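You operate a simulated robot arm through the tools that you are given. There is no shell and no other tool. Be economical: measure what you need, move in short steps, check, and stop when the job is done.

The job below is to be done with a simulated robot arm. You get a single attempt, and the scene is never put back.

## Task
Load the grey housing into carousel pocket D, then shut the white housing in the blow-off box.
Fine: turn each pocket to the white pointer first. Set down upright: grey housing, what you pick out.

It is judged by the outcome, as a careful person would: the job done as asked, and still so three seconds after it is handed in. It fails if anything else is knocked over, pushed out of place, dropped, spilled or broken.

## Robot
A 7-joint arm with a fingered hand on a trunk, on a base that drives. Base frame: it is fixed to the floor where the robot stands at the start and does not move with it; the origin is under the middle of the robot, x ahead of it, y to its left, z up; the surface under the hand at the start is at about z = 802. Units: mm, degrees, N and s.
With the tool pointing down near the work surface it reaches from about 320 to 740 mm from the robot's upright axis, wherever it stands. Its first joint turns from -166.0 to 166.0 degrees. Places, roughly: black jet knob [300, 400, 800]; clear sliding lid [600, 400, 900]; filter core with black ends (3x3x5 cm) [300, 200, 800]; filter core with green ends (3x3x5 cm) [300, 300, 800]; filter core with orange ends (3x3x5 cm) [300, 200, 800]; grey BLOW-OFF box [400, 400, 800]; parts carousel [500, 100, 800]; pocket A of the carousel [500, 100, 800]. Payload 4 kg.
The tool frame sits at the grasp point between the pads (the TCP): z along the fingers, y along the line on which they close. The tips reach 26 mm beyond it. The gripper opens to 132 mm. The gripper's body begins 73 mm behind the TCP. The gripper is a hand of 4 fingers: y runs from the thumb to the fingers, the wrist lies at [0, 0, -239] in the tool frame, and closing takes about 1.5 s.
Orientation is that of the tool frame in the base frame, as [roll, pitch, yaw] about the fixed x, y, z axes, in that order (R = Rz(yaw) Ry(pitch) Rx(roll)). With the fingers straight down and closing along the base's y, the tool's x points along the base's -x, its y along +y and its z along -z.

## Interface
- The arm moves only by the tool move_arm. Its argument "motion" is a list of rows, each a list of 6 numbers: the shift along the base's x, y, z in units of 300 mm (1.0 is 300 mm), then the turn, a rotation vector about the base's x, y, z in units of 60 degrees (1.0 is 60 degrees). In form: [[x, y, z, ax, ay, az], ...]. A call has 1 to 10 rows; each row is the pose to reach, as a shift and turn from the pose commanded when the call began. "jaw" is the opening, from 0 (shut) to 1 (fully open), set as the call begins (left out, the last holds). A call with a number of a shift or a turn outside -1 to 1 is refused whole. Rows are played at 5 a second. More than 50 mm and 8.6 degrees between two rows, or a gripper value outside its range, and nothing of the call is played. Where a pose cannot be reached the arm comes as near as it can. A force on the tool above 50 N (or 10 N above the force at the start of the call, whichever is more), or a blocked arm, ends the call early, and 0.2 s more pass. Each finger travels about 72 mm/s and halts on what it meets, pressing with about 32 N; the grip force reading is that of the motor and also rises with nothing between the fingers. The clock runs only during rows and for 0.2 s after the last one: add rows that repeat a pose to give the fingers time. The reply holds the time, the measured pose of the TCP, the force on the tool along the base axes, the opening and the grip force, in the units named above and with some noise, with the torque about the TCP (base axes, N m) and any sound that the robot's microphone picked up.
- Cameras (640 x 400 px; columns grow to the right, rows downward): "scene" is now at [31.6, 164.1, 1466.7]; the picture's right is [0.10, -0.99, 0.00], its down [-0.64, -0.07, -0.77] and it looks along [0.77, 0.08, -0.64] (base axes); focal length 273 px, centre (320, 200). "wrist" rides on the gripper at [68, 2, -97] in the tool frame; the picture's right is [-0.03, 1.00, 0.00], its down [-0.82, -0.02, -0.58] and it looks along [-0.58, -0.01, 0.82] (tool axes); focal length 270 px, centre (320, 200). There is no depth. A picture from a camera that has moved, and an enlarged one, comes with that camera's place and axes in the base frame and with its lens. The place of the scene camera against the robot may be out by one fixed shift of up to 18 mm in any direction.
- camera(camera): a new picture of that camera. No time passes.
- move_column(by): slides the trunk up (or, below 0, down) by that many mm; the arm and the scene camera ride with it, the base frame stays. It gives what a move gives, with no picture.
- steer(legs): drives the robot by 1 to 6 legs, each [ahead, turn to the left] in mm and degrees, along the robot's own axes; the way and the turn of a leg run together, so that a leg with both is an arc; at most 1500 mm and 180 degrees a leg. The arm and the cameras ride along, it lands a little off, and it stops where it bumps. It gives what a move gives.
- finger_targets(finger1, finger2, finger3, thumb_bend): sets how far each is bent, from 0 (flat) to 1 (curled in); at 0.3 the hand is open as for a grip, at 0.7 the pads meet at the TCP. One left out holds its place. A second passes; each finger stops where it meets its share of the squeeze, and holds until it gets a number again. A gripper value or a shape takes the hand back. It gives what a move gives, with no picture; readings hold the bend of each and the force on the fingers (four entries, about 0 where the hand has none), thumb and palm.
- hand_shape(shape): the hand has 4 fingers and takes this shape, open, in about a second: jaw (thumb against the fingers, like two jaws); tri (thumb and two fingers); tip (a fingertip pinch); poke (one finger out to press); point (the index stretched); flat (the hand flat); cup (the hand cupped); fist (a fist). The gripper value then closes the fingers along that shape, each until it touches; the sizes above hold for jaw. It gives what a move gives, with no picture.
- head_to(pan, tilt): turns the head with the scene camera to pan (to the left, within 155 degrees either way) and tilt (down, from -29 to 69), counted from straight ahead of the robot. It gives what a move gives.
- inspect(camera, box): a new picture of the part [left, top, right, bottom] of that camera's present view, enlarged. No time passes.
- sign_off(): hands the job in; it is judged then, once.

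Go step by step. Nothing tells you exact positions but the pictures and the camera data: compare them with the known pose of the tool, close in by small moves and look again before you grip or let go. The budget is 120 turns and 98 pictures, counting those below and the enlarged ones. Unless the task says otherwise, let go and move clear before handing in, and close with one line.

The tools are called after "Emit:" as name(argument=value, ...) on one line, values as JSON. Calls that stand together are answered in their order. move_arm: Moves the arm, as the interface text tells. Its arguments: {"type":"object","properties":{"motion":{"type":"array"},"jaw":{"type":"number"}},"required":["motion"]} The other tools are called the same way: move_column (by) slides the trunk up or down; hand_shape (shape) gives the hand a shape; finger_targets (finger1, finger2, finger3, thumb_bend) moves the fingers one by one; steer (legs) drives the base; head_to (pan, tilt) turns the head that bears the scene camera; camera (camera) takes a picture; inspect (camera, box) takes an enlarged picture of a part of a camera's view; sign_off () hands the job in.

At the start:

```text
time: 0.0
ee_pos: [430.9, 228.2, 1223.0]
ee_rot: [180.0, 0.0, -179.6]
force: [-0.2, 0.9, 0.3]
ft_torque: [-0.04, 0.02, 0.04]
grip_width: 131.9
finger_force: 0.1
shape: jaw
bend: [0.3, 0.3, 0.3, 0.3]
finger forces: [0.0, 0.0, 0.1, 0.0, 0.0, 0.0]
trunk travel left (down, up): [-425.0, 165.0]
robot x, y, heading: [3.1, -3.6, 0.1]
head pan, tilt: [5.9, 39.7]
```

scene: 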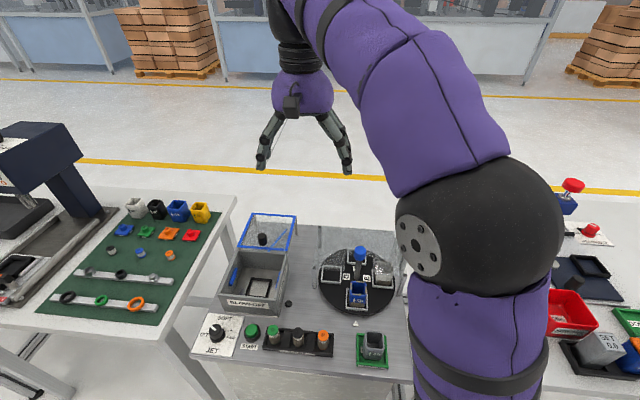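
wrist: 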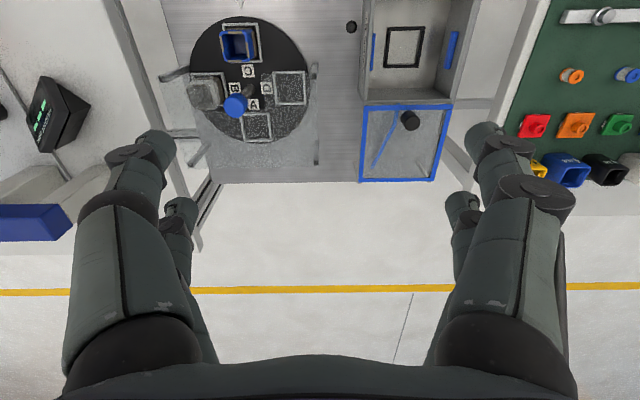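

I see the carousel with a blue knob, the blow-off box with its sliding lid, and a grey housing on a green stand; the first step is to look closer.

Emit:
inspect(camera="scene", box=[180, 200, 420, 380])

Emit:
inspect(camera="wrist", box=[150, 0, 480, 190])

Emit:
inspect(camera="scene", box=[0, 180, 240, 340])

```text
2.22 times, centred on (300, 290) of scene
camera zoom: at [31.6, 164.1, 1466.7], right [0.1, -0.99, 0.0], down [-0.64, -0.07, -0.77], along [0.77, 0.08, -0.64], focal length 608 px, centre (364, 0)
```

zoom: 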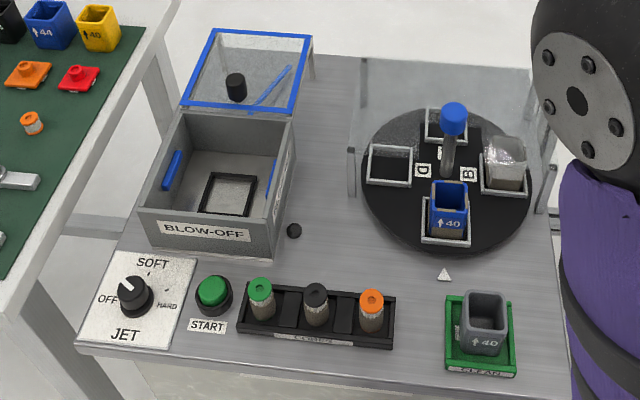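

```text
1.94 times, centred on (315, 95) of wrist
camera zoom: at [363.0, 229.6, 1320.4], right [0.02, 1.0, 0.0], down [0.82, -0.02, 0.58], along [0.58, -0.01, -0.82], focal length 524 px, centre (330, 404)
```

zoom: 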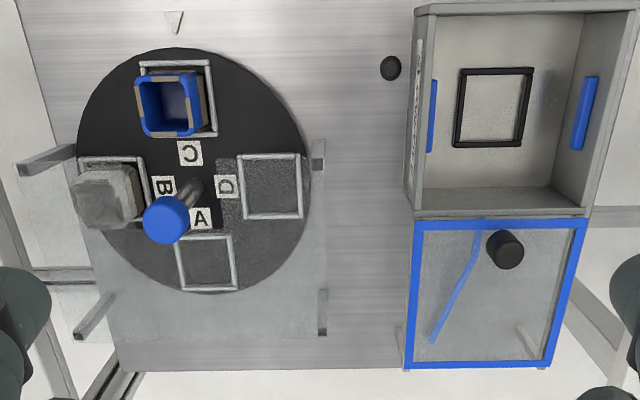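

```text
2.50 times, centred on (120, 260) of scene
camera zoom: at [31.6, 164.1, 1466.7], right [0.1, -0.99, 0.0], down [-0.64, -0.07, -0.77], along [0.77, 0.08, -0.64], focal length 684 px, centre (820, 50)
```

zoom: 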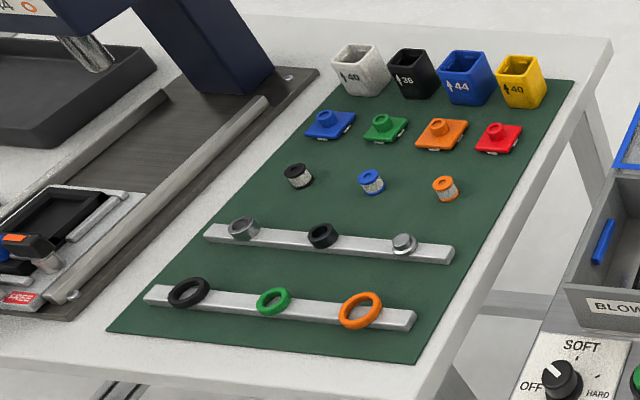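

The carousel has something pale in pocket B; I need to check what it is and compare it with the white housing on the mat.

Emit:
inspect(camera="scene", box=[345, 235, 409, 275])

Emit:
inspect(camera="wrist", box=[180, 60, 276, 120])

Emit:
inspect(camera="scene", box=[330, 310, 410, 370])

```text
10.00 times, centred on (377, 255) of scene
camera zoom: at [31.6, 164.1, 1466.7], right [0.1, -0.99, 0.0], down [-0.64, -0.07, -0.77], along [0.77, 0.08, -0.64], focal length 2734 px, centre (-250, -350)
```

zoom: 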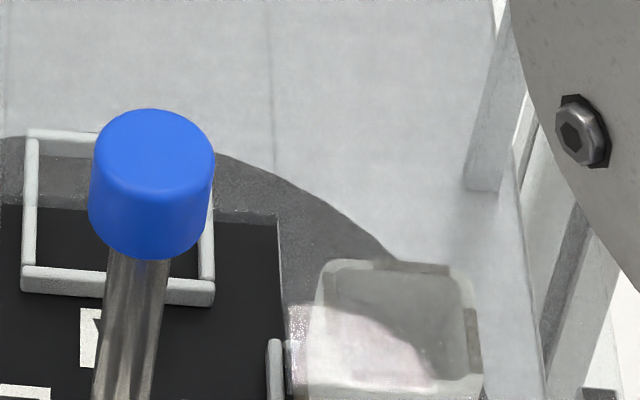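

```text
6.67 times, centred on (228, 90) of wrist
camera zoom: at [363.0, 229.6, 1320.4], right [0.02, 1.0, 0.0], down [0.82, -0.02, 0.58], along [0.58, -0.01, -0.82], focal length 1802 px, centre (933, 933)
```

zoom: 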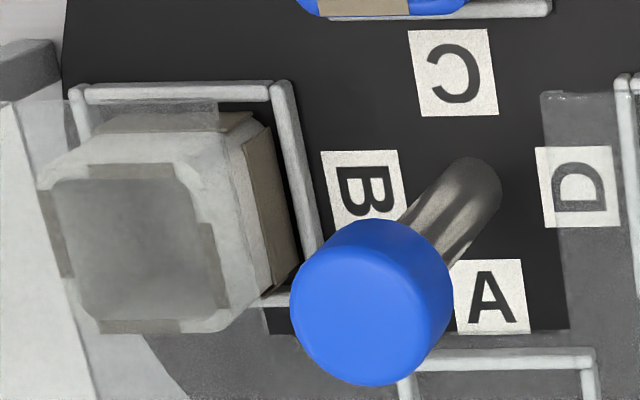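

```text
6.67 times, centred on (370, 340) of scene
camera zoom: at [31.6, 164.1, 1466.7], right [0.1, -0.99, 0.0], down [-0.64, -0.07, -0.77], along [0.77, 0.08, -0.64], focal length 1823 px, centre (-13, -733)
```

zoom: 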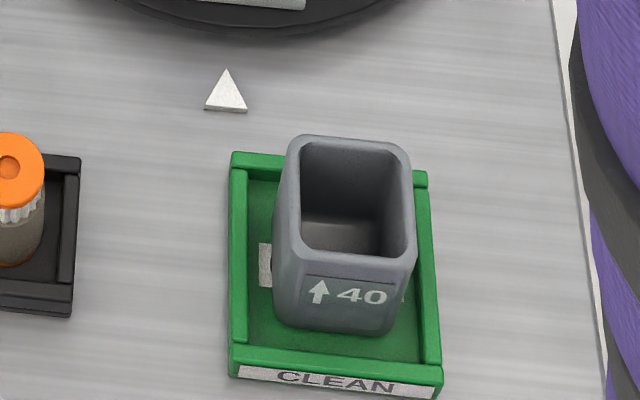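

The pale part in pocket B is the dirty white housing; the grey one stands on the CLEAN stand, at about (287, 66), which is too close to reach. I will drive back about 85 mm and look again.

Emit:
steer(legs=[[-85, 0]])

```text
time: 1.1
ee_pos: [342.2, 227.1, 1223.4]
ee_rot: [179.9, 0.0, -179.6]
force: [0.6, -0.1, 0.2]
ft_torque: [0.01, -0.01, -0.02]
grip_width: 132.1
finger_force: 0.1
shape: jaw
bend: [0.3, 0.3, 0.3, 0.3]
finger forces: [0.0, 0.0, 0.0, 0.0, 0.0, 0.2]
trunk travel left (down, up): [-425.0, 165.0]
robot x, y, heading: [-86.4, 0.1, -0.1]
head pan, tilt: [5.9, 39.7]
```

Base moved back; now I bring the hand over the knob to look with the wrist camera.

Emit:
move_arm(motion=[[0.074, -0.067, -0.096, 0, 0, 0], [0.148, -0.134, -0.192, 0, 0, 0], [0.222, -0.202, -0.288, 0, 0, 0], [0.295, -0.269, -0.385, 0, 0, 0], [0.369, -0.336, -0.481, 0, 0, 0], [0.443, -0.403, -0.577, 0, 0, 0]])

Emit:
camera(camera="wrist")

Emit:
camera(camera="scene")

```text
time: 2.5
ee_pos: [475.9, 106.7, 1047.7]
ee_rot: [180.0, 0.0, -179.7]
force: [0.4, -0.2, 0.0]
ft_torque: [-0.02, -0.01, 0.0]
grip_width: 131.6
finger_force: 0.0
shape: jaw
bend: [0.3, 0.3, 0.3, 0.3]
finger forces: [0.0, 0.0, 0.0, 0.1, 0.1, 0.1]
trunk travel left (down, up): [-425.0, 165.0]
robot x, y, heading: [-84.9, 0.4, -0.0]
head pan, tilt: [5.9, 39.7]
```

```text
89 pictures are left
camera wrist: at [406.7, 108.4, 1145.4], right [0.02, 1.0, 0.0], down [0.82, -0.02, 0.58], along [0.58, -0.01, -0.82], focal length 270 px, centre (320, 200)
```

wrist: 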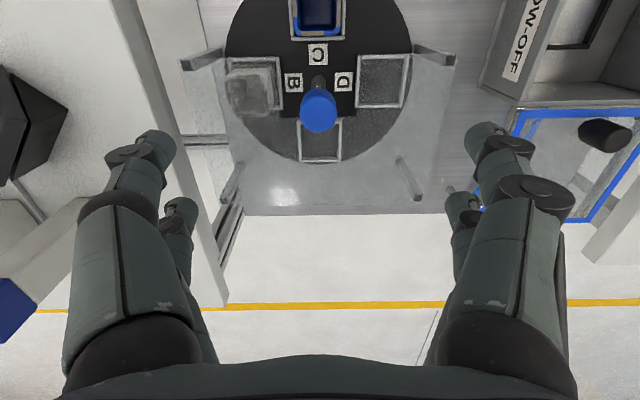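

```text
88 pictures are left
camera scene: at [-56.3, 164.3, 1466.7], right [0.1, -0.99, 0.0], down [-0.64, -0.06, -0.77], along [0.77, 0.08, -0.64], focal length 273 px, centre (320, 200)
```

scene: 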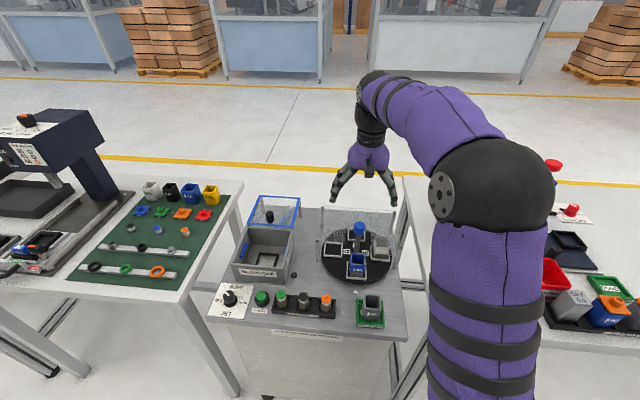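

Emit:
inspect(camera="wrist", box=[170, 0, 480, 200])

Emit:
inspect(camera="scene", box=[300, 180, 420, 270])

```text
2.00 times, centred on (325, 100) of wrist
camera zoom: at [406.7, 108.4, 1145.4], right [0.02, 1.0, 0.0], down [0.82, -0.02, 0.58], along [0.58, -0.01, -0.82], focal length 541 px, centre (310, 400)
```

zoom: 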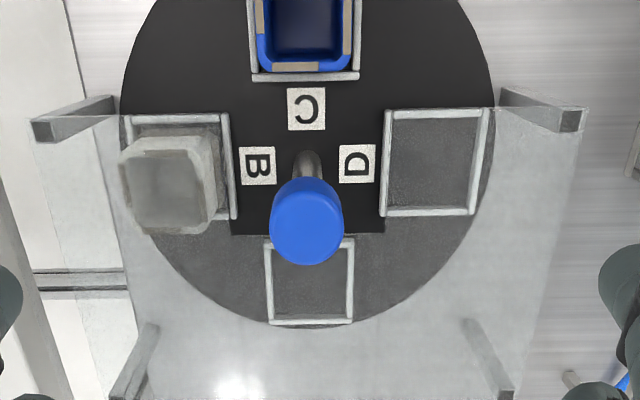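

```text
4.44 times, centred on (360, 225) of scene
camera zoom: at [-56.3, 164.3, 1466.7], right [0.1, -0.99, 0.0], down [-0.64, -0.06, -0.77], along [0.77, 0.08, -0.64], focal length 1215 px, centre (142, 89)
```

zoom: 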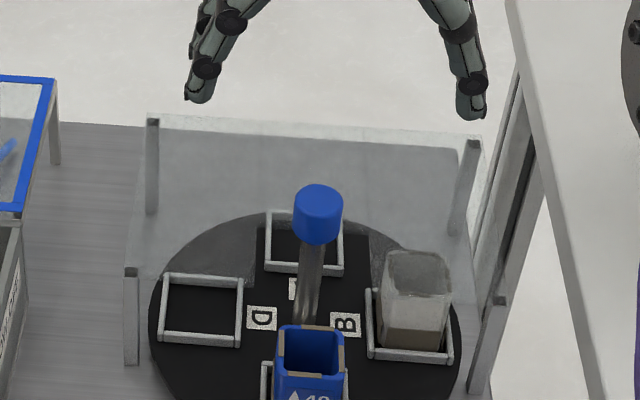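

The clear guard roof sits at about z 900 with a notch around the spindle, and the knob rises above it. I will lower the open hand around the knob and compare heights.

Emit:
move_arm(motion=[[-0.005, 0, -0.1, 0, 0, 0], [-0.01, 0, -0.2, 0, 0, 0], [-0.01, 0, -0.29, 0, 0, 0]])

Emit:
inspect(camera="wrist", box=[160, 0, 480, 200])

Emit:
inspect(camera="scene", box=[310, 180, 410, 260])

```text
time: 3.3
ee_pos: [472.1, 106.6, 962.3]
ee_rot: [-180.0, 0.1, -179.7]
force: [0.2, 0.2, 0.5]
ft_torque: [0.02, 0.02, 0.01]
grip_width: 131.9
finger_force: 0.0
shape: jaw
bend: [0.3, 0.3, 0.3, 0.3]
finger forces: [0.0, 0.1, 0.0, 0.0, 0.0, 0.0]
trunk travel left (down, up): [-425.0, 165.0]
robot x, y, heading: [-87.9, 0.0, -0.2]
head pan, tilt: [5.9, 39.7]
```

```text
2.00 times, centred on (320, 100) of wrist
camera zoom: at [403.7, 107.9, 1059.0], right [0.02, 1.0, 0.0], down [0.82, -0.02, 0.58], along [0.58, -0.01, -0.82], focal length 541 px, centre (320, 400)
```

zoom: 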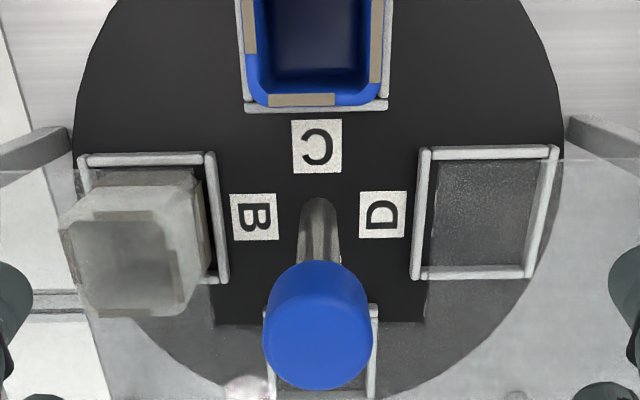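

```text
5.00 times, centred on (360, 220) of scene
camera zoom: at [-56.5, 164.2, 1466.8], right [0.1, -0.99, 0.0], down [-0.64, -0.06, -0.77], along [0.77, 0.08, -0.64], focal length 1367 px, centre (120, 100)
```

zoom: 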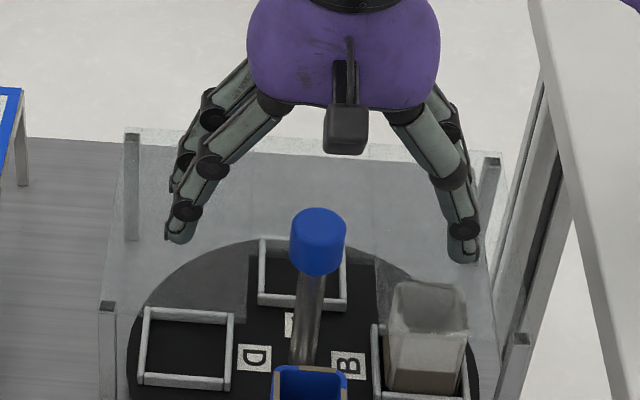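

The knob top is at about z 934, the roof at about 900, and the knob axis at (473, 106). I lower to TCP 936 and close on the knob.

Emit:
move_arm(motion=[[0, 0, -0.045, 0, 0, 0], [0.002, 0, -0.087, 0, 0, 0]])

Emit:
move_arm(motion=[[0, 0, 0, 0, 0, 0], [0, 0, 0, 0, 0, 0], [0, 0, 0, 0, 0, 0], [0, 0, 0, 0, 0, 0], [0, 0, 0, 0, 0, 0], [0, 0, 0, 0, 0, 0], [0, 0, 0, 0, 0, 0]], jaw=0.1)

Emit:
inspect(camera="wrist", box=[160, 0, 480, 200])

Emit:
inspect(camera="scene", box=[310, 180, 410, 260])

```text
time: 3.9
ee_pos: [473.6, 107.5, 935.9]
ee_rot: [179.9, 0.0, -179.8]
force: [0.1, 0.4, -0.7]
ft_torque: [-0.01, 0.01, -0.03]
grip_width: 131.6
finger_force: 0.1
shape: jaw
bend: [0.3, 0.3, 0.3, 0.3]
finger forces: [0.0, 0.0, 0.1, 0.1, 0.0, 0.0]
trunk travel left (down, up): [-425.0, 165.0]
robot x, y, heading: [-87.3, 0.7, 0.2]
head pan, tilt: [5.9, 39.7]
```

```text
time: 5.5
ee_pos: [473.7, 107.0, 936.7]
ee_rot: [180.0, 0.0, -179.7]
force: [0.5, -0.7, 0.7]
ft_torque: [0.02, -0.03, 0.02]
grip_width: 13.4
finger_force: 0.0
shape: jaw
bend: [0.72, 0.72, 0.72, 0.7]
finger forces: [0.0, 0.1, 0.1, 0.1, 0.0, 0.0]
trunk travel left (down, up): [-425.0, 165.0]
robot x, y, heading: [-86.6, 0.3, -0.1]
head pan, tilt: [5.9, 39.7]
```

```text
2.00 times, centred on (320, 100) of wrist
camera zoom: at [406.1, 108.7, 1033.7], right [0.02, 1.0, 0.0], down [0.82, -0.02, 0.58], along [0.58, -0.01, -0.82], focal length 541 px, centre (320, 400)
```

zoom: 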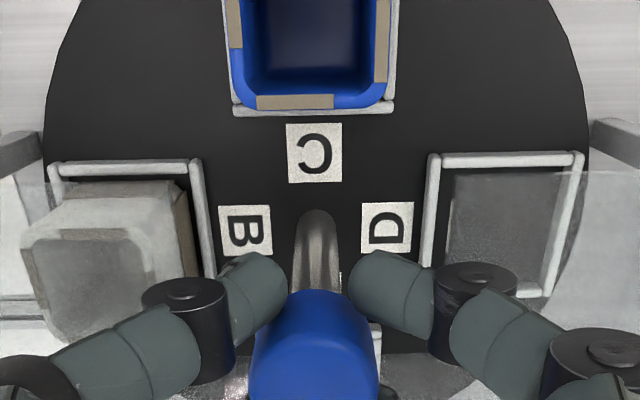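

```text
5.00 times, centred on (360, 220) of scene
camera zoom: at [-56.4, 164.2, 1466.7], right [0.1, -0.99, 0.0], down [-0.64, -0.06, -0.77], along [0.77, 0.08, -0.64], focal length 1367 px, centre (120, 100)
```

zoom: 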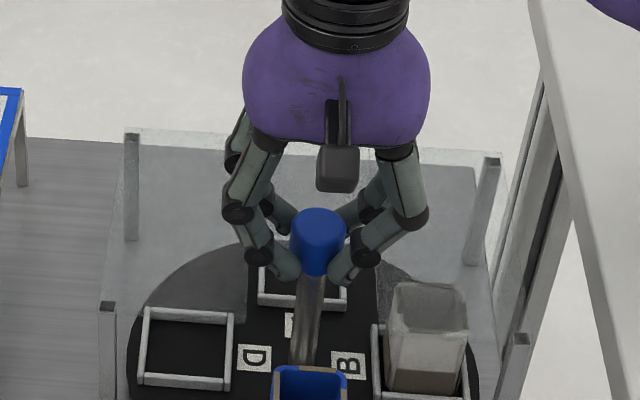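

The fingers closed to 13 mm without feeling the 28 mm knob, so the finger pairs may straddle it. I look more closely.

Emit:
inspect(camera="wrist", box=[200, 100, 440, 250])

Emit:
inspect(camera="scene", box=[350, 205, 398, 235])

```text
2.67 times, centred on (320, 175) of wrist
camera zoom: at [406.1, 108.7, 1033.7], right [0.02, 1.0, 0.0], down [0.82, -0.02, 0.58], along [0.58, -0.01, -0.82], focal length 721 px, centre (320, 267)
```

zoom: 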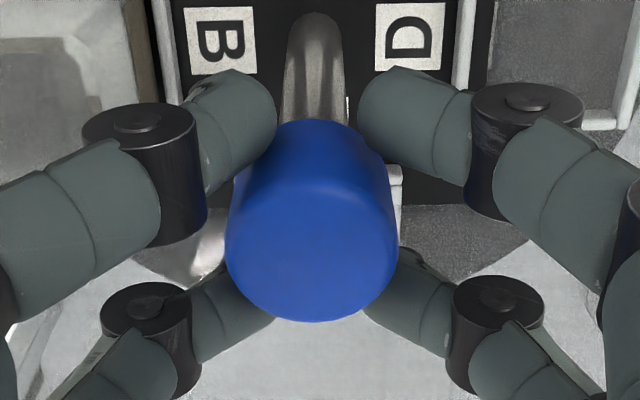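

```text
13.33 times, centred on (374, 220) of scene
camera zoom: at [-56.4, 164.2, 1466.7], right [0.1, -0.99, 0.0], down [-0.64, -0.06, -0.77], along [0.77, 0.08, -0.64], focal length 3645 px, centre (-400, -67)
```

zoom: 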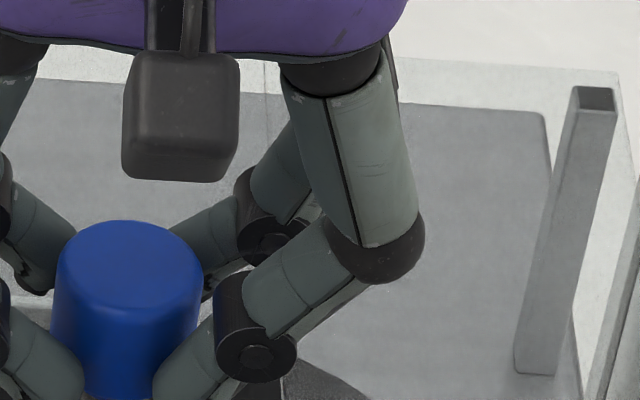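

The hand is two opposed finger pairs that straddle the knob. I open, lift, and try the "tip" shape instead.

Emit:
move_arm(motion=[[0, 0, 0, 0, 0, 0], [0, 0, 0, 0, 0, 0], [0, 0, 0, 0, 0, 0], [0, 0, 0, 0, 0, 0], [0, 0, 0, 0, 0, 0], [0, 0, 0, 0, 0, 0], [0, 0, 0.13, 0, 0, 0], [0, 0, 0.26, 0, 0, 0]], jaw=1)

Emit:
hand_shape(shape="tip")

Emit:
camera(camera="wrist")

Emit:
inspect(camera="scene", box=[310, 160, 410, 240])

```text
time: 7.3
ee_pos: [474.5, 107.0, 1016.8]
ee_rot: [180.0, -0.1, -179.7]
force: [0.0, 0.7, 0.4]
ft_torque: [0.0, -0.02, -0.01]
grip_width: 131.9
finger_force: 0.1
shape: jaw
bend: [0.3, 0.3, 0.3, 0.3]
finger forces: [0.1, 0.0, 0.1, 0.0, 0.0, 0.0]
trunk travel left (down, up): [-425.0, 165.0]
robot x, y, heading: [-90.5, -2.7, -0.4]
head pan, tilt: [5.9, 39.7]
```

```text
time: 8.2
ee_pos: [475.0, 106.9, 1017.7]
ee_rot: [179.9, 0.0, -179.8]
force: [-0.1, -0.8, 0.5]
ft_torque: [-0.02, 0.03, 0.01]
grip_width: 131.7
finger_force: 0.0
shape: tip
bend: [0.3, 0.3, 0.3, 0.3]
finger forces: [0.1, 0.0, 0.0, 0.0, 0.1, 0.1]
trunk travel left (down, up): [-425.0, 165.0]
robot x, y, heading: [-88.7, 2.3, -0.0]
head pan, tilt: [5.9, 39.7]
```

```text
79 pictures are left
camera wrist: at [406.1, 108.1, 1113.6], right [0.02, 1.0, 0.0], down [0.82, -0.02, 0.58], along [0.58, -0.01, -0.82], focal length 270 px, centre (320, 200)
```

wrist: 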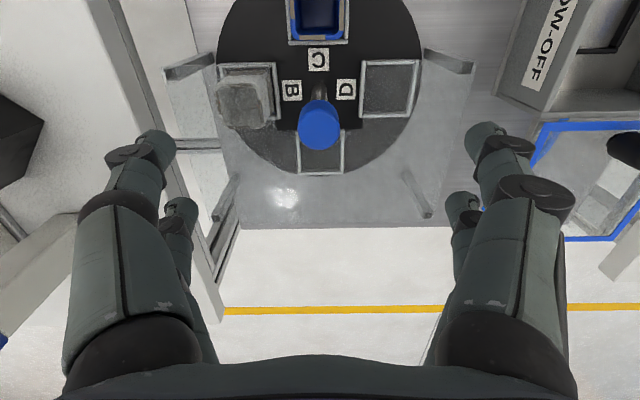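

```text
5.00 times, centred on (360, 200) of scene
camera zoom: at [-56.4, 164.2, 1466.7], right [0.1, -0.99, 0.0], down [-0.64, -0.06, -0.77], along [0.77, 0.08, -0.64], focal length 1367 px, centre (120, 200)
```

zoom: 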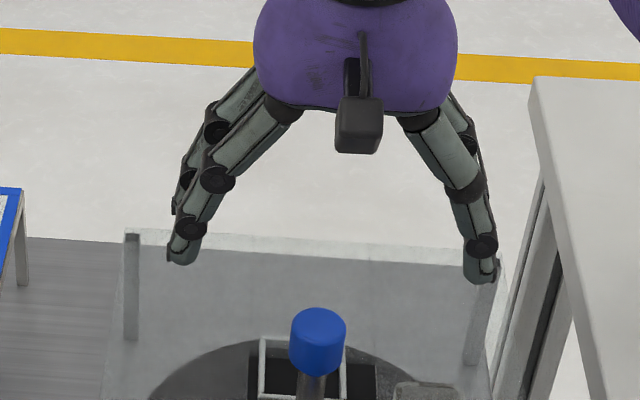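

Emit:
move_arm(motion=[[0, 0, 0, 0, 0, 0], [0, 0, 0, 0, 0, 0], [0, 0, 0, 0, 0, 0], [0, 0, 0, 0, 0, 0], [0, 0, 0, 0, 0, 0], [0, 0, 0, 0, 0, 0], [0, 0, 0, 0, 0, 0]], jaw=0.2)

Emit:
inspect(camera="wrist", box=[160, 50, 480, 250])

Emit:
inspect(camera="scene", box=[310, 160, 410, 240])

```text
time: 9.8
ee_pos: [474.2, 107.5, 1016.6]
ee_rot: [180.0, 0.0, -179.7]
force: [0.2, 0.2, 0.9]
ft_torque: [0.04, 0.0, -0.01]
grip_width: 26.7
finger_force: 0.1
shape: tip
bend: [0.73, 0.73, 0.73, 0.7]
finger forces: [0.0, 0.1, 0.0, 0.0, 0.0, 0.0]
trunk travel left (down, up): [-425.0, 165.0]
robot x, y, heading: [-84.2, 0.6, -0.1]
head pan, tilt: [5.9, 39.7]
```

```text
2.00 times, centred on (320, 150) of wrist
camera zoom: at [406.1, 108.1, 1113.9], right [0.02, 1.0, 0.0], down [0.82, -0.02, 0.58], along [0.58, -0.01, -0.82], focal length 541 px, centre (320, 300)
```

zoom: 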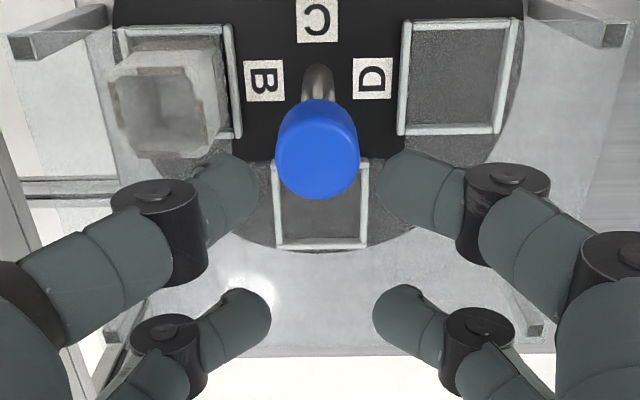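

```text
5.00 times, centred on (360, 200) of scene
camera zoom: at [-56.4, 164.2, 1466.7], right [0.1, -0.99, 0.0], down [-0.64, -0.06, -0.77], along [0.77, 0.08, -0.64], focal length 1367 px, centre (120, 200)
```

zoom: 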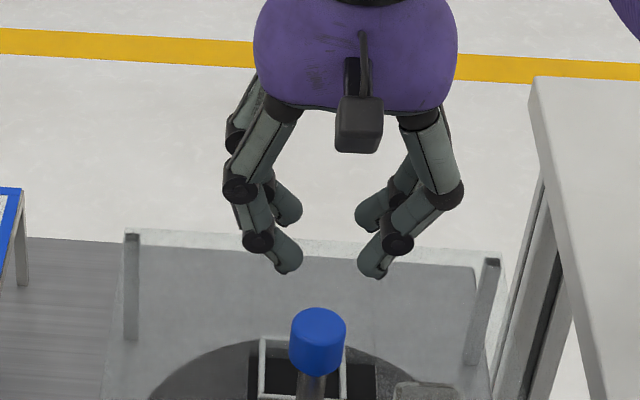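

The pairs sit 17 mm either side of the hand axis, so fully closed they should clamp the 28 mm knob at four points. I go back to jaw, lower to TCP ~931 and close fully.

Emit:
hand_shape(shape="jaw")

Emit:
move_arm(motion=[[-0.003, 0, -0.15, 0, 0, 0], [-0.003, 0, -0.24, 0, 0, 0], [-0.003, 0, -0.28, 0, 0, 0]])

Emit:
move_arm(motion=[[0, 0, 0, 0, 0, 0], [0, 0, 0, 0, 0, 0], [0, 0, 0, 0, 0, 0], [0, 0, 0, 0, 0, 0], [0, 0, 0, 0, 0, 0], [0, 0, 0, 0, 0, 0], [0, 0, 0, 0, 0, 0], [0, 0, 0, 0, 0, 0]], jaw=0)

Emit:
inspect(camera="wrist", box=[160, 50, 480, 250])

Emit:
inspect(camera="scene", box=[310, 180, 410, 260])

```text
time: 10.7
ee_pos: [474.6, 107.3, 1016.9]
ee_rot: [180.0, 0.0, -179.6]
force: [-0.4, 0.8, 0.8]
ft_torque: [0.02, 0.0, 0.01]
grip_width: 131.7
finger_force: 0.1
shape: jaw
bend: [0.3, 0.3, 0.3, 0.3]
finger forces: [0.1, 0.0, 0.0, 0.0, 0.0, 0.0]
trunk travel left (down, up): [-425.0, 165.0]
robot x, y, heading: [-87.8, -1.5, -0.1]
head pan, tilt: [5.9, 39.7]
```

```text
time: 11.5
ee_pos: [472.1, 106.3, 929.1]
ee_rot: [179.9, 0.0, -179.9]
force: [-0.4, 1.0, 0.3]
ft_torque: [0.05, 0.02, -0.01]
grip_width: 131.7
finger_force: 0.1
shape: jaw
bend: [0.3, 0.3, 0.3, 0.3]
finger forces: [0.0, 0.0, 0.1, 0.0, 0.0, 0.1]
trunk travel left (down, up): [-425.0, 165.0]
robot x, y, heading: [-87.2, -1.2, -0.1]
head pan, tilt: [5.9, 39.7]
```

```text
time: 13.3
ee_pos: [474.6, 106.1, 928.0]
ee_rot: [-180.0, 0.1, -179.7]
force: [14.0, 1.3, -5.3]
ft_torque: [0.04, -0.11, 0.02]
grip_width: 0.0
finger_force: 32.0
shape: jaw
bend: [0.69, 0.72, 0.72, 0.69]
finger forces: [0.0, 29.2, 27.8, 0.0, 0.0, 0.0]
trunk travel left (down, up): [-425.0, 165.0]
robot x, y, heading: [-88.4, -3.5, 0.1]
head pan, tilt: [5.9, 39.7]
```

```text
2.00 times, centred on (320, 150) of wrist
camera zoom: at [406.3, 107.0, 1025.6], right [0.02, 1.0, 0.0], down [0.82, -0.02, 0.58], along [0.58, -0.01, -0.82], focal length 541 px, centre (320, 300)
```

zoom: 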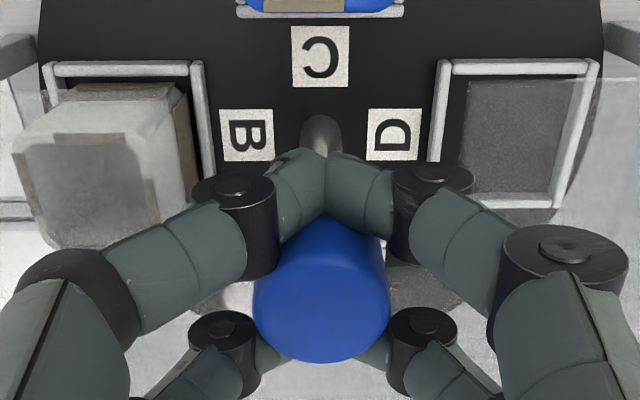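

```text
5.00 times, centred on (360, 220) of scene
camera zoom: at [-54.4, 164.3, 1466.6], right [0.1, -0.99, 0.0], down [-0.64, -0.06, -0.77], along [0.76, 0.08, -0.64], focal length 1367 px, centre (120, 100)
```

zoom: 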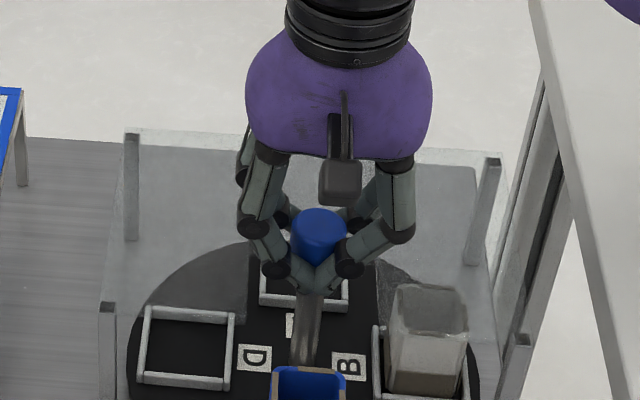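

The far pair clamps the knob but the near pair passed in front, with a 14 N push in +x. I open slightly, shift +5 mm in x and close again.

Emit:
move_arm(motion=[[0, 0, 0, 0, 0, 0], [0, 0, 0, 0, 0, 0], [0, 0, 0, 0, 0, 0], [0.016, 0, 0.003, 0, 0, 0], [0.016, 0, 0.003, 0, 0, 0]], jaw=0.35)

Emit:
move_arm(motion=[[0, 0, 0, 0, 0, 0], [0, 0, 0, 0, 0, 0], [0, 0, 0, 0, 0, 0], [0, 0, 0, 0, 0, 0], [0, 0, 0, 0, 0, 0], [0, 0, 0, 0, 0, 0]], jaw=0)

Emit:
inspect(camera="wrist", box=[160, 50, 480, 250])

```text
time: 14.5
ee_pos: [478.8, 106.4, 930.7]
ee_rot: [180.0, 0.0, -179.6]
force: [-0.8, 0.1, 0.0]
ft_torque: [0.02, 0.0, -0.03]
grip_width: 45.9
finger_force: 0.1
shape: jaw
bend: [0.74, 0.74, 0.74, 0.7]
finger forces: [0.0, 0.1, 0.0, 0.0, 0.0, 0.1]
trunk travel left (down, up): [-425.0, 165.0]
robot x, y, heading: [-87.9, -5.0, -0.2]
head pan, tilt: [5.9, 39.7]
```

```text
time: 15.9
ee_pos: [476.8, 106.4, 929.5]
ee_rot: [-180.0, -0.2, -179.8]
force: [-18.8, 4.5, -10.3]
ft_torque: [0.06, 0.14, -0.01]
grip_width: 0.0
finger_force: 32.3
shape: jaw
bend: [0.72, 0.61, 0.61, 0.72]
finger forces: [32.1, 0.1, 0.0, 0.0, 25.0, 0.0]
trunk travel left (down, up): [-425.0, 165.0]
robot x, y, heading: [-87.1, -0.0, -0.1]
head pan, tilt: [5.9, 39.7]
```

```text
2.00 times, centred on (320, 150) of wrist
camera zoom: at [408.0, 107.8, 1027.9], right [0.02, 1.0, 0.0], down [0.82, -0.02, 0.57], along [0.57, -0.01, -0.82], focal length 541 px, centre (320, 300)
```

zoom: 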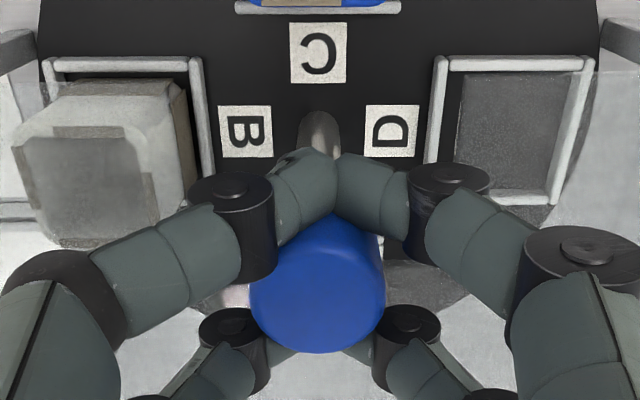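

Centre is x≈476, but that cage grip is unstable. I will instead grip the knob with only the near pair (thumb and finger 1), with the TCP shifted +17 mm in x.

Emit:
move_arm(motion=[[0, 0, 0, 0, 0, 0], [0, 0, 0, 0, 0, 0], [0, 0, 0, 0, 0, 0], [0, 0, 0, 0, 0, 0], [0.03, 0, 0, 0, 0, 0], [0.054, 0, 0, 0, 0, 0], [0.054, 0, 0, 0, 0, 0]], jaw=0.6)

Emit:
move_arm(motion=[[0, 0, 0, 0, 0, 0], [0, 0, 0, 0, 0, 0], [0, 0, 0, 0, 0, 0], [0, 0, 0, 0, 0, 0], [0, 0, 0, 0, 0, 0], [0, 0, 0, 0, 0, 0]], jaw=0)

Emit:
inspect(camera="wrist", box=[160, 50, 480, 250])

```text
time: 17.5
ee_pos: [494.7, 105.9, 932.5]
ee_rot: [180.0, 0.0, -179.7]
force: [0.0, -0.4, 1.0]
ft_torque: [0.0, -0.01, 0.01]
grip_width: 78.8
finger_force: 0.0
shape: jaw
bend: [0.71, 0.71, 0.71, 0.7]
finger forces: [0.0, 0.0, 0.1, 0.0, 0.0, 0.0]
trunk travel left (down, up): [-425.0, 165.0]
robot x, y, heading: [-85.2, -1.2, -0.2]
head pan, tilt: [5.9, 39.7]
```

```text
time: 18.9
ee_pos: [495.2, 106.4, 930.7]
ee_rot: [-179.9, 0.0, -179.7]
force: [3.5, 0.1, -2.0]
ft_torque: [-0.01, -0.11, -0.02]
grip_width: 11.0
finger_force: 32.3
shape: jaw
bend: [0.73, 0.61, 0.61, 0.7]
finger forces: [27.7, 0.0, 0.0, 0.0, 27.7, 0.0]
trunk travel left (down, up): [-425.0, 165.0]
robot x, y, heading: [-90.1, -3.8, -0.1]
head pan, tilt: [5.9, 39.7]
```

```text
2.00 times, centred on (320, 150) of wrist
camera zoom: at [426.7, 107.0, 1028.8], right [0.02, 1.0, 0.0], down [0.82, -0.02, 0.58], along [0.58, -0.01, -0.82], focal length 541 px, centre (320, 300)
```

zoom: 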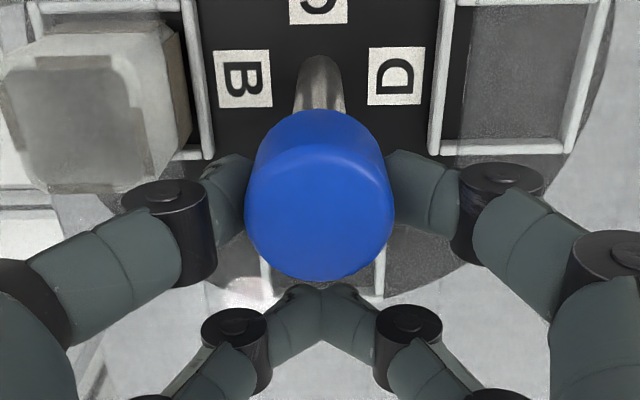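

The knob is held firmly by the near pair. Now I turn it by +60° about the spindle at (477, 106).

Emit:
move_arm(motion=[[-0.0006, 0.0084, 0, 0, 0, 0.1333], [-0.0023, 0.0165, 0, 0, 0, 0.2667], [-0.0052, 0.0244, 0, 0, 0, 0.4], [-0.0091, 0.0318, 0, 0, 0, 0.5333], [-0.014, 0.0386, 0, 0, 0, 0.6667], [-0.0199, 0.0446, 0, 0, 0, 0.8], [-0.0265, 0.0497, 0, 0, 0, 0.9333], [-0.03, 0.052, 0, 0, 0, 1.0]])

Emit:
camera(camera="wrist")

Emit:
inspect(camera="scene", box=[290, 190, 410, 290])

```text
time: 20.7
ee_pos: [481.9, 117.7, 930.4]
ee_rot: [179.8, -0.3, -119.8]
force: [-18.2, -21.3, -2.1]
ft_torque: [-0.3, 0.3, -0.6]
grip_width: 9.0
finger_force: 31.4
shape: jaw
bend: [0.73, 0.61, 0.61, 0.7]
finger forces: [25.1, 0.0, 0.0, 0.0, 41.6, 0.1]
trunk travel left (down, up): [-425.0, 165.0]
robot x, y, heading: [-90.5, -1.8, -0.2]
head pan, tilt: [5.9, 39.7]
```

```text
71 pictures are left
camera wrist: at [447.1, 59.3, 1028.7], right [-0.86, 0.52, 0.0], down [0.43, 0.7, 0.57], along [0.3, 0.49, -0.82], focal length 270 px, centre (320, 200)
```

wrist: 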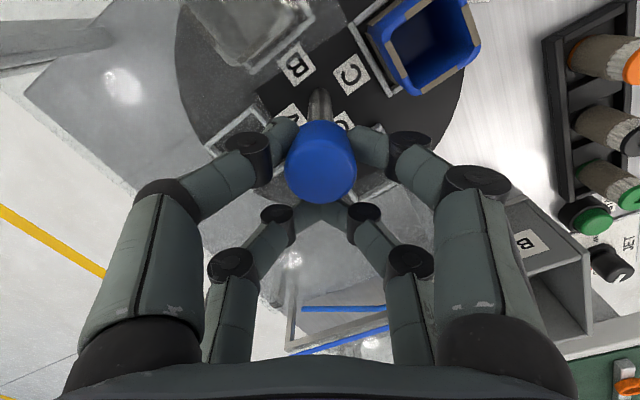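

```text
4.00 times, centred on (350, 240) of scene
camera zoom: at [-58.4, 161.9, 1467.0], right [0.1, -0.99, 0.0], down [-0.63, -0.06, -0.77], along [0.77, 0.08, -0.64], focal length 1094 px, centre (200, 40)
```

zoom: 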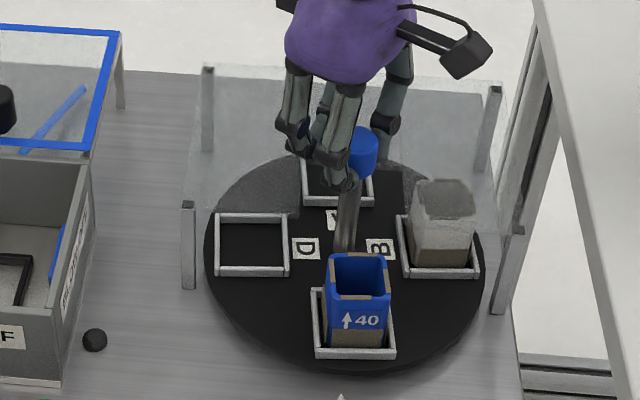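

The hand turned but the carousel did not: the knob slipped or something holds it. I look closer for a lock or other clue before retrying.

Emit:
inspect(camera="scene", box=[300, 230, 380, 300])

Emit:
inspect(camera="wrist", box=[240, 40, 440, 190])

```text
5.71 times, centred on (340, 265) of scene
camera zoom: at [-58.4, 161.9, 1467.0], right [0.1, -0.99, 0.0], down [-0.63, -0.06, -0.77], along [0.77, 0.08, -0.64], focal length 1562 px, centre (206, -171)
```

zoom: 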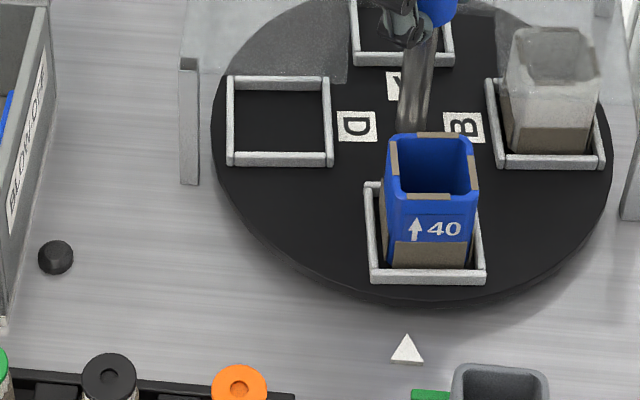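

```text
2.67 times, centred on (340, 115) of wrist
camera zoom: at [447.1, 59.3, 1028.7], right [-0.86, 0.52, 0.0], down [0.43, 0.7, 0.57], along [0.3, 0.49, -0.82], focal length 721 px, centre (267, 427)
```

zoom: 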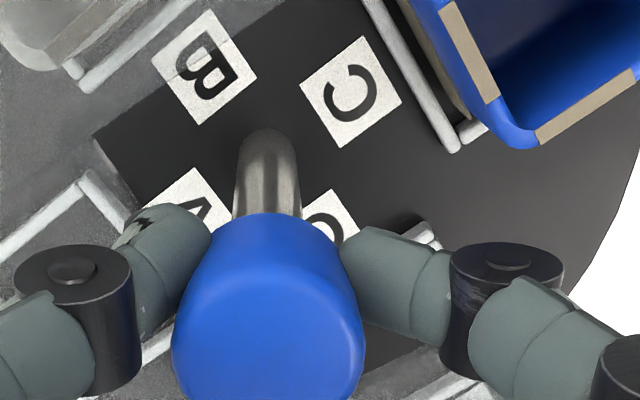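

The knob slipped in the two-finger grip. I open, centre the hand on the spindle at (475, 106), and rotate back to get all four fingers around the knob.

Emit:
move_arm(motion=[[0, 0, 0, 0, 0, 0], [0, 0, 0, 0, 0, 0], [0, 0, 0, 0, 0, 0], [-0.018, -0.026, 0, 0, 0, 0], [-0.036, -0.052, 0, 0, 0, 0], [-0.036, -0.052, 0, 0, 0, 0]], jaw=0.6)

Emit:
move_arm(motion=[[0, 0, 0, 0, 0, -0.133], [0, 0, 0, 0, 0, -0.267], [0, 0, 0, 0, 0, -0.4], [0, 0, 0, 0, 0, -0.533], [0, 0, 0, 0, 0, -0.667], [0, 0, 0, 0, 0, -0.8], [0, 0, 0, 0, 0, -0.933], [0, 0, 0, 0, 0, -1.0]])

```text
time: 22.1
ee_pos: [475.3, 107.2, 932.4]
ee_rot: [180.0, 0.0, -119.7]
force: [0.6, -0.1, 0.4]
ft_torque: [-0.02, -0.01, -0.02]
grip_width: 78.3
finger_force: 0.1
shape: jaw
bend: [0.71, 0.71, 0.71, 0.7]
finger forces: [0.1, 0.0, 0.1, 0.1, 0.0, 0.1]
trunk travel left (down, up): [-425.0, 165.0]
robot x, y, heading: [-84.4, 0.7, -0.1]
head pan, tilt: [5.9, 39.7]
```

```text
time: 23.9
ee_pos: [474.6, 106.6, 932.1]
ee_rot: [-180.0, 0.0, -179.9]
force: [-0.2, 0.3, -0.1]
ft_torque: [0.0, 0.02, -0.01]
grip_width: 78.9
finger_force: 0.1
shape: jaw
bend: [0.71, 0.71, 0.71, 0.7]
finger forces: [0.0, 0.0, 0.0, 0.0, 0.1, 0.1]
trunk travel left (down, up): [-425.0, 165.0]
robot x, y, heading: [-90.3, -1.3, 0.2]
head pan, tilt: [5.9, 39.7]
```

Emit:
move_arm(motion=[[0.001, 0, -0.005, 0, 0, 0], [0.001, 0, -0.005, 0, 0, 0], [0.001, 0, -0.005, 0, 0, 0], [0.001, 0, -0.005, 0, 0, 0], [0.001, 0, -0.005, 0, 0, 0], [0.001, 0, -0.005, 0, 0, 0], [0.001, 0, -0.005, 0, 0, 0]], jaw=0)

Emit:
inspect(camera="wrist", box=[160, 50, 480, 250])

```text
time: 25.5
ee_pos: [475.1, 107.7, 928.9]
ee_rot: [-180.0, -0.1, -179.6]
force: [2.0, 2.2, -9.6]
ft_torque: [0.09, 0.0, 0.01]
grip_width: 0.5
finger_force: 31.4
shape: jaw
bend: [0.71, 0.71, 0.71, 0.72]
finger forces: [30.0, 28.6, 29.0, 0.0, 0.0, 0.0]
trunk travel left (down, up): [-425.0, 165.0]
robot x, y, heading: [-86.3, 1.0, -0.3]
head pan, tilt: [5.9, 39.7]
```

```text
2.00 times, centred on (320, 150) of wrist
camera zoom: at [407.0, 108.6, 1027.1], right [0.02, 1.0, 0.0], down [0.82, -0.02, 0.58], along [0.58, -0.01, -0.82], focal length 541 px, centre (320, 300)
```

zoom: 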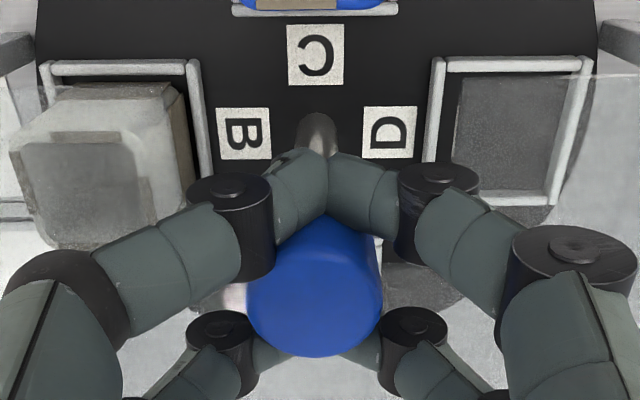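

Three fingers now bear on the knob and the lateral force is small. I rotate slowly by +40°.

Emit:
move_arm(motion=[[0, 0, 0, 0, 0, 0.067], [0, 0, 0, 0, 0, 0.133], [0, 0, 0, 0, 0, 0.2], [0, 0, 0, 0, 0, 0.267], [0, 0, 0, 0, 0, 0.333], [0, 0, 0, 0, 0, 0.4], [0, 0, 0, 0, 0, 0.467], [0, 0, 0, 0, 0, 0.533], [0, 0, 0, 0, 0, 0.6], [0, 0, 0, 0, 0, 0.667]])

Emit:
inspect(camera="scene", box=[290, 190, 410, 290])

```text
time: 27.7
ee_pos: [475.7, 107.6, 930.9]
ee_rot: [180.0, -0.1, -139.6]
force: [-0.3, 5.7, -8.9]
ft_torque: [0.11, 0.0, -0.33]
grip_width: 0.0
finger_force: 31.9
shape: jaw
bend: [0.7, 0.71, 0.7, 0.73]
finger forces: [0.0, 0.0, 0.0, 0.0, 0.1, 0.0]
trunk travel left (down, up): [-425.0, 165.0]
robot x, y, heading: [-85.8, -1.7, 0.1]
head pan, tilt: [5.9, 39.7]
```

```text
4.00 times, centred on (350, 240) of scene
camera zoom: at [-55.8, 165.0, 1466.6], right [0.1, -0.99, 0.0], down [-0.64, -0.07, -0.77], along [0.77, 0.08, -0.64], focal length 1094 px, centre (200, 40)
```

zoom: 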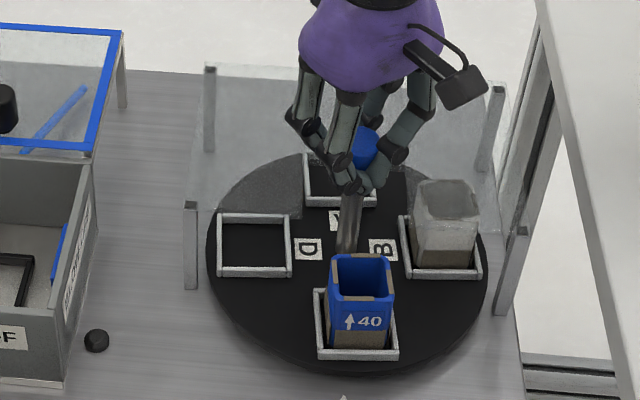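

The tips seem to be sitting under the knob's lower rim, so the torque is weak. I will reopen, raise the hand about 13 mm so the tips land mid-knob, and grip again with the near pair.

Emit:
move_arm(motion=[[0, 0, 0, 0, 0, 0], [0, 0, 0, 0, 0, 0], [0, 0, 0, 0, 0, 0], [0, 0, 0.04, 0, 0, -0.1], [0.01, 0, 0.047, 0, 0, -0.23], [0.02, 0, 0.047, 0, 0, -0.36], [0.04, 0, 0.047, 0, 0, -0.49], [0.057, -0.002, 0.047, 0, 0, -0.6], [0.057, -0.002, 0.047, 0, 0, -0.667]], jaw=0.6)

Emit:
move_arm(motion=[[0, 0, 0, 0, 0, 0], [0, 0, 0, 0, 0, 0], [0, 0, 0, 0, 0, 0], [0, 0, 0, 0, 0, 0], [0, 0, 0, 0, 0, 0], [0, 0, 0, 0, 0, 0]], jaw=0)

Emit:
inspect(camera="wrist", box=[160, 50, 480, 250])

Emit:
inspect(camera="scene", box=[340, 190, 404, 230])

```text
time: 29.7
ee_pos: [491.4, 107.3, 943.4]
ee_rot: [180.0, 0.0, -179.9]
force: [-0.7, 0.9, 1.4]
ft_torque: [-0.03, 0.02, 0.01]
grip_width: 78.9
finger_force: 0.0
shape: jaw
bend: [0.71, 0.71, 0.71, 0.7]
finger forces: [0.0, 0.0, 0.0, 0.0, 0.0, 0.0]
trunk travel left (down, up): [-425.0, 165.0]
robot x, y, heading: [-87.0, -5.9, -0.2]
head pan, tilt: [5.9, 39.7]
```

```text
time: 31.1
ee_pos: [490.1, 106.8, 943.8]
ee_rot: [179.9, -0.1, -179.7]
force: [-4.2, 0.5, -4.0]
ft_torque: [-0.03, 0.0, 0.03]
grip_width: 11.6
finger_force: 32.4
shape: jaw
bend: [0.73, 0.61, 0.61, 0.7]
finger forces: [27.7, 0.1, 0.0, 0.0, 27.8, 0.0]
trunk travel left (down, up): [-425.0, 165.0]
robot x, y, heading: [-86.1, -1.0, 0.0]
head pan, tilt: [5.9, 39.7]
```

```text
2.00 times, centred on (320, 150) of wrist
camera zoom: at [422.9, 108.2, 1041.1], right [0.02, 1.0, 0.0], down [0.82, -0.02, 0.58], along [0.58, -0.01, -0.82], focal length 541 px, centre (320, 300)
```

zoom: 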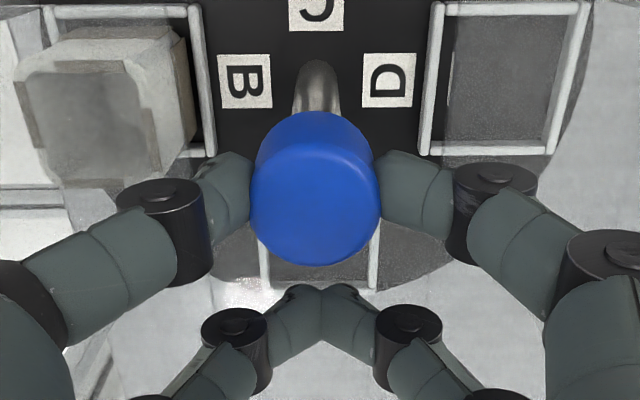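

```text
10.00 times, centred on (372, 210) of scene
camera zoom: at [-56.6, 164.2, 1466.7], right [0.1, -0.99, 0.0], down [-0.64, -0.06, -0.77], along [0.77, 0.08, -0.64], focal length 2734 px, centre (-200, 100)
```

zoom: 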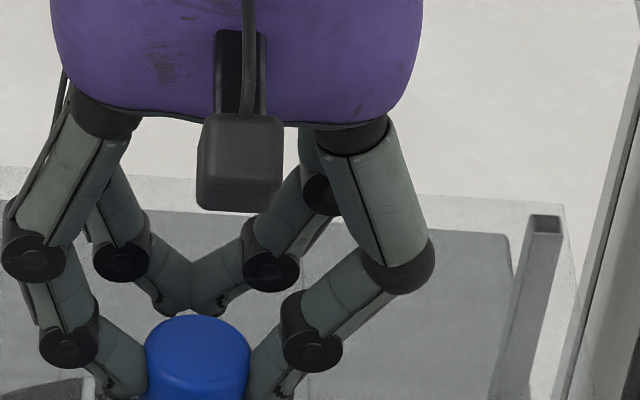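

The near pair now grips mid-knob. I turn slowly by +40° along the arc.

Emit:
move_arm(motion=[[-0.0001, 0.0037, 0, 0, 0, 0.067], [-0.0005, 0.0074, 0, 0, 0, 0.133], [-0.0012, 0.0111, 0, 0, 0, 0.2], [-0.0021, 0.0147, 0, 0, 0, 0.267], [-0.0032, 0.0182, 0, 0, 0, 0.333], [-0.0046, 0.0217, 0, 0, 0, 0.4], [-0.0062, 0.025, 0, 0, 0, 0.467], [-0.0081, 0.0283, 0, 0, 0, 0.533], [-0.0102, 0.0313, 0, 0, 0, 0.6], [-0.0125, 0.0343, 0, 0, 0, 0.667]])

Emit:
inspect(camera="scene", box=[290, 190, 410, 290])

```text
time: 33.3
ee_pos: [487.6, 115.5, 943.8]
ee_rot: [179.9, -0.2, -139.6]
force: [-15.6, -5.0, -6.8]
ft_torque: [0.06, 0.21, -0.63]
grip_width: 9.9
finger_force: 31.9
shape: jaw
bend: [0.73, 0.61, 0.61, 0.7]
finger forces: [27.3, 0.0, 0.0, 0.0, 33.2, 0.1]
trunk travel left (down, up): [-425.0, 165.0]
robot x, y, heading: [-88.3, -2.3, -0.2]
head pan, tilt: [5.9, 39.7]
```

```text
4.00 times, centred on (350, 240) of scene
camera zoom: at [-57.7, 163.6, 1466.8], right [0.1, -0.99, 0.0], down [-0.63, -0.06, -0.77], along [0.77, 0.08, -0.64], focal length 1094 px, centre (200, 40)
```

zoom: 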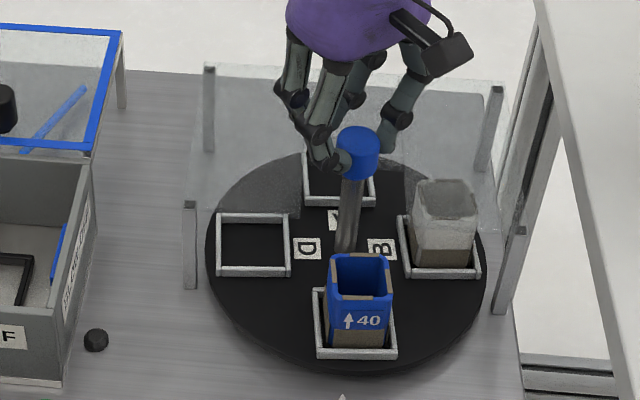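

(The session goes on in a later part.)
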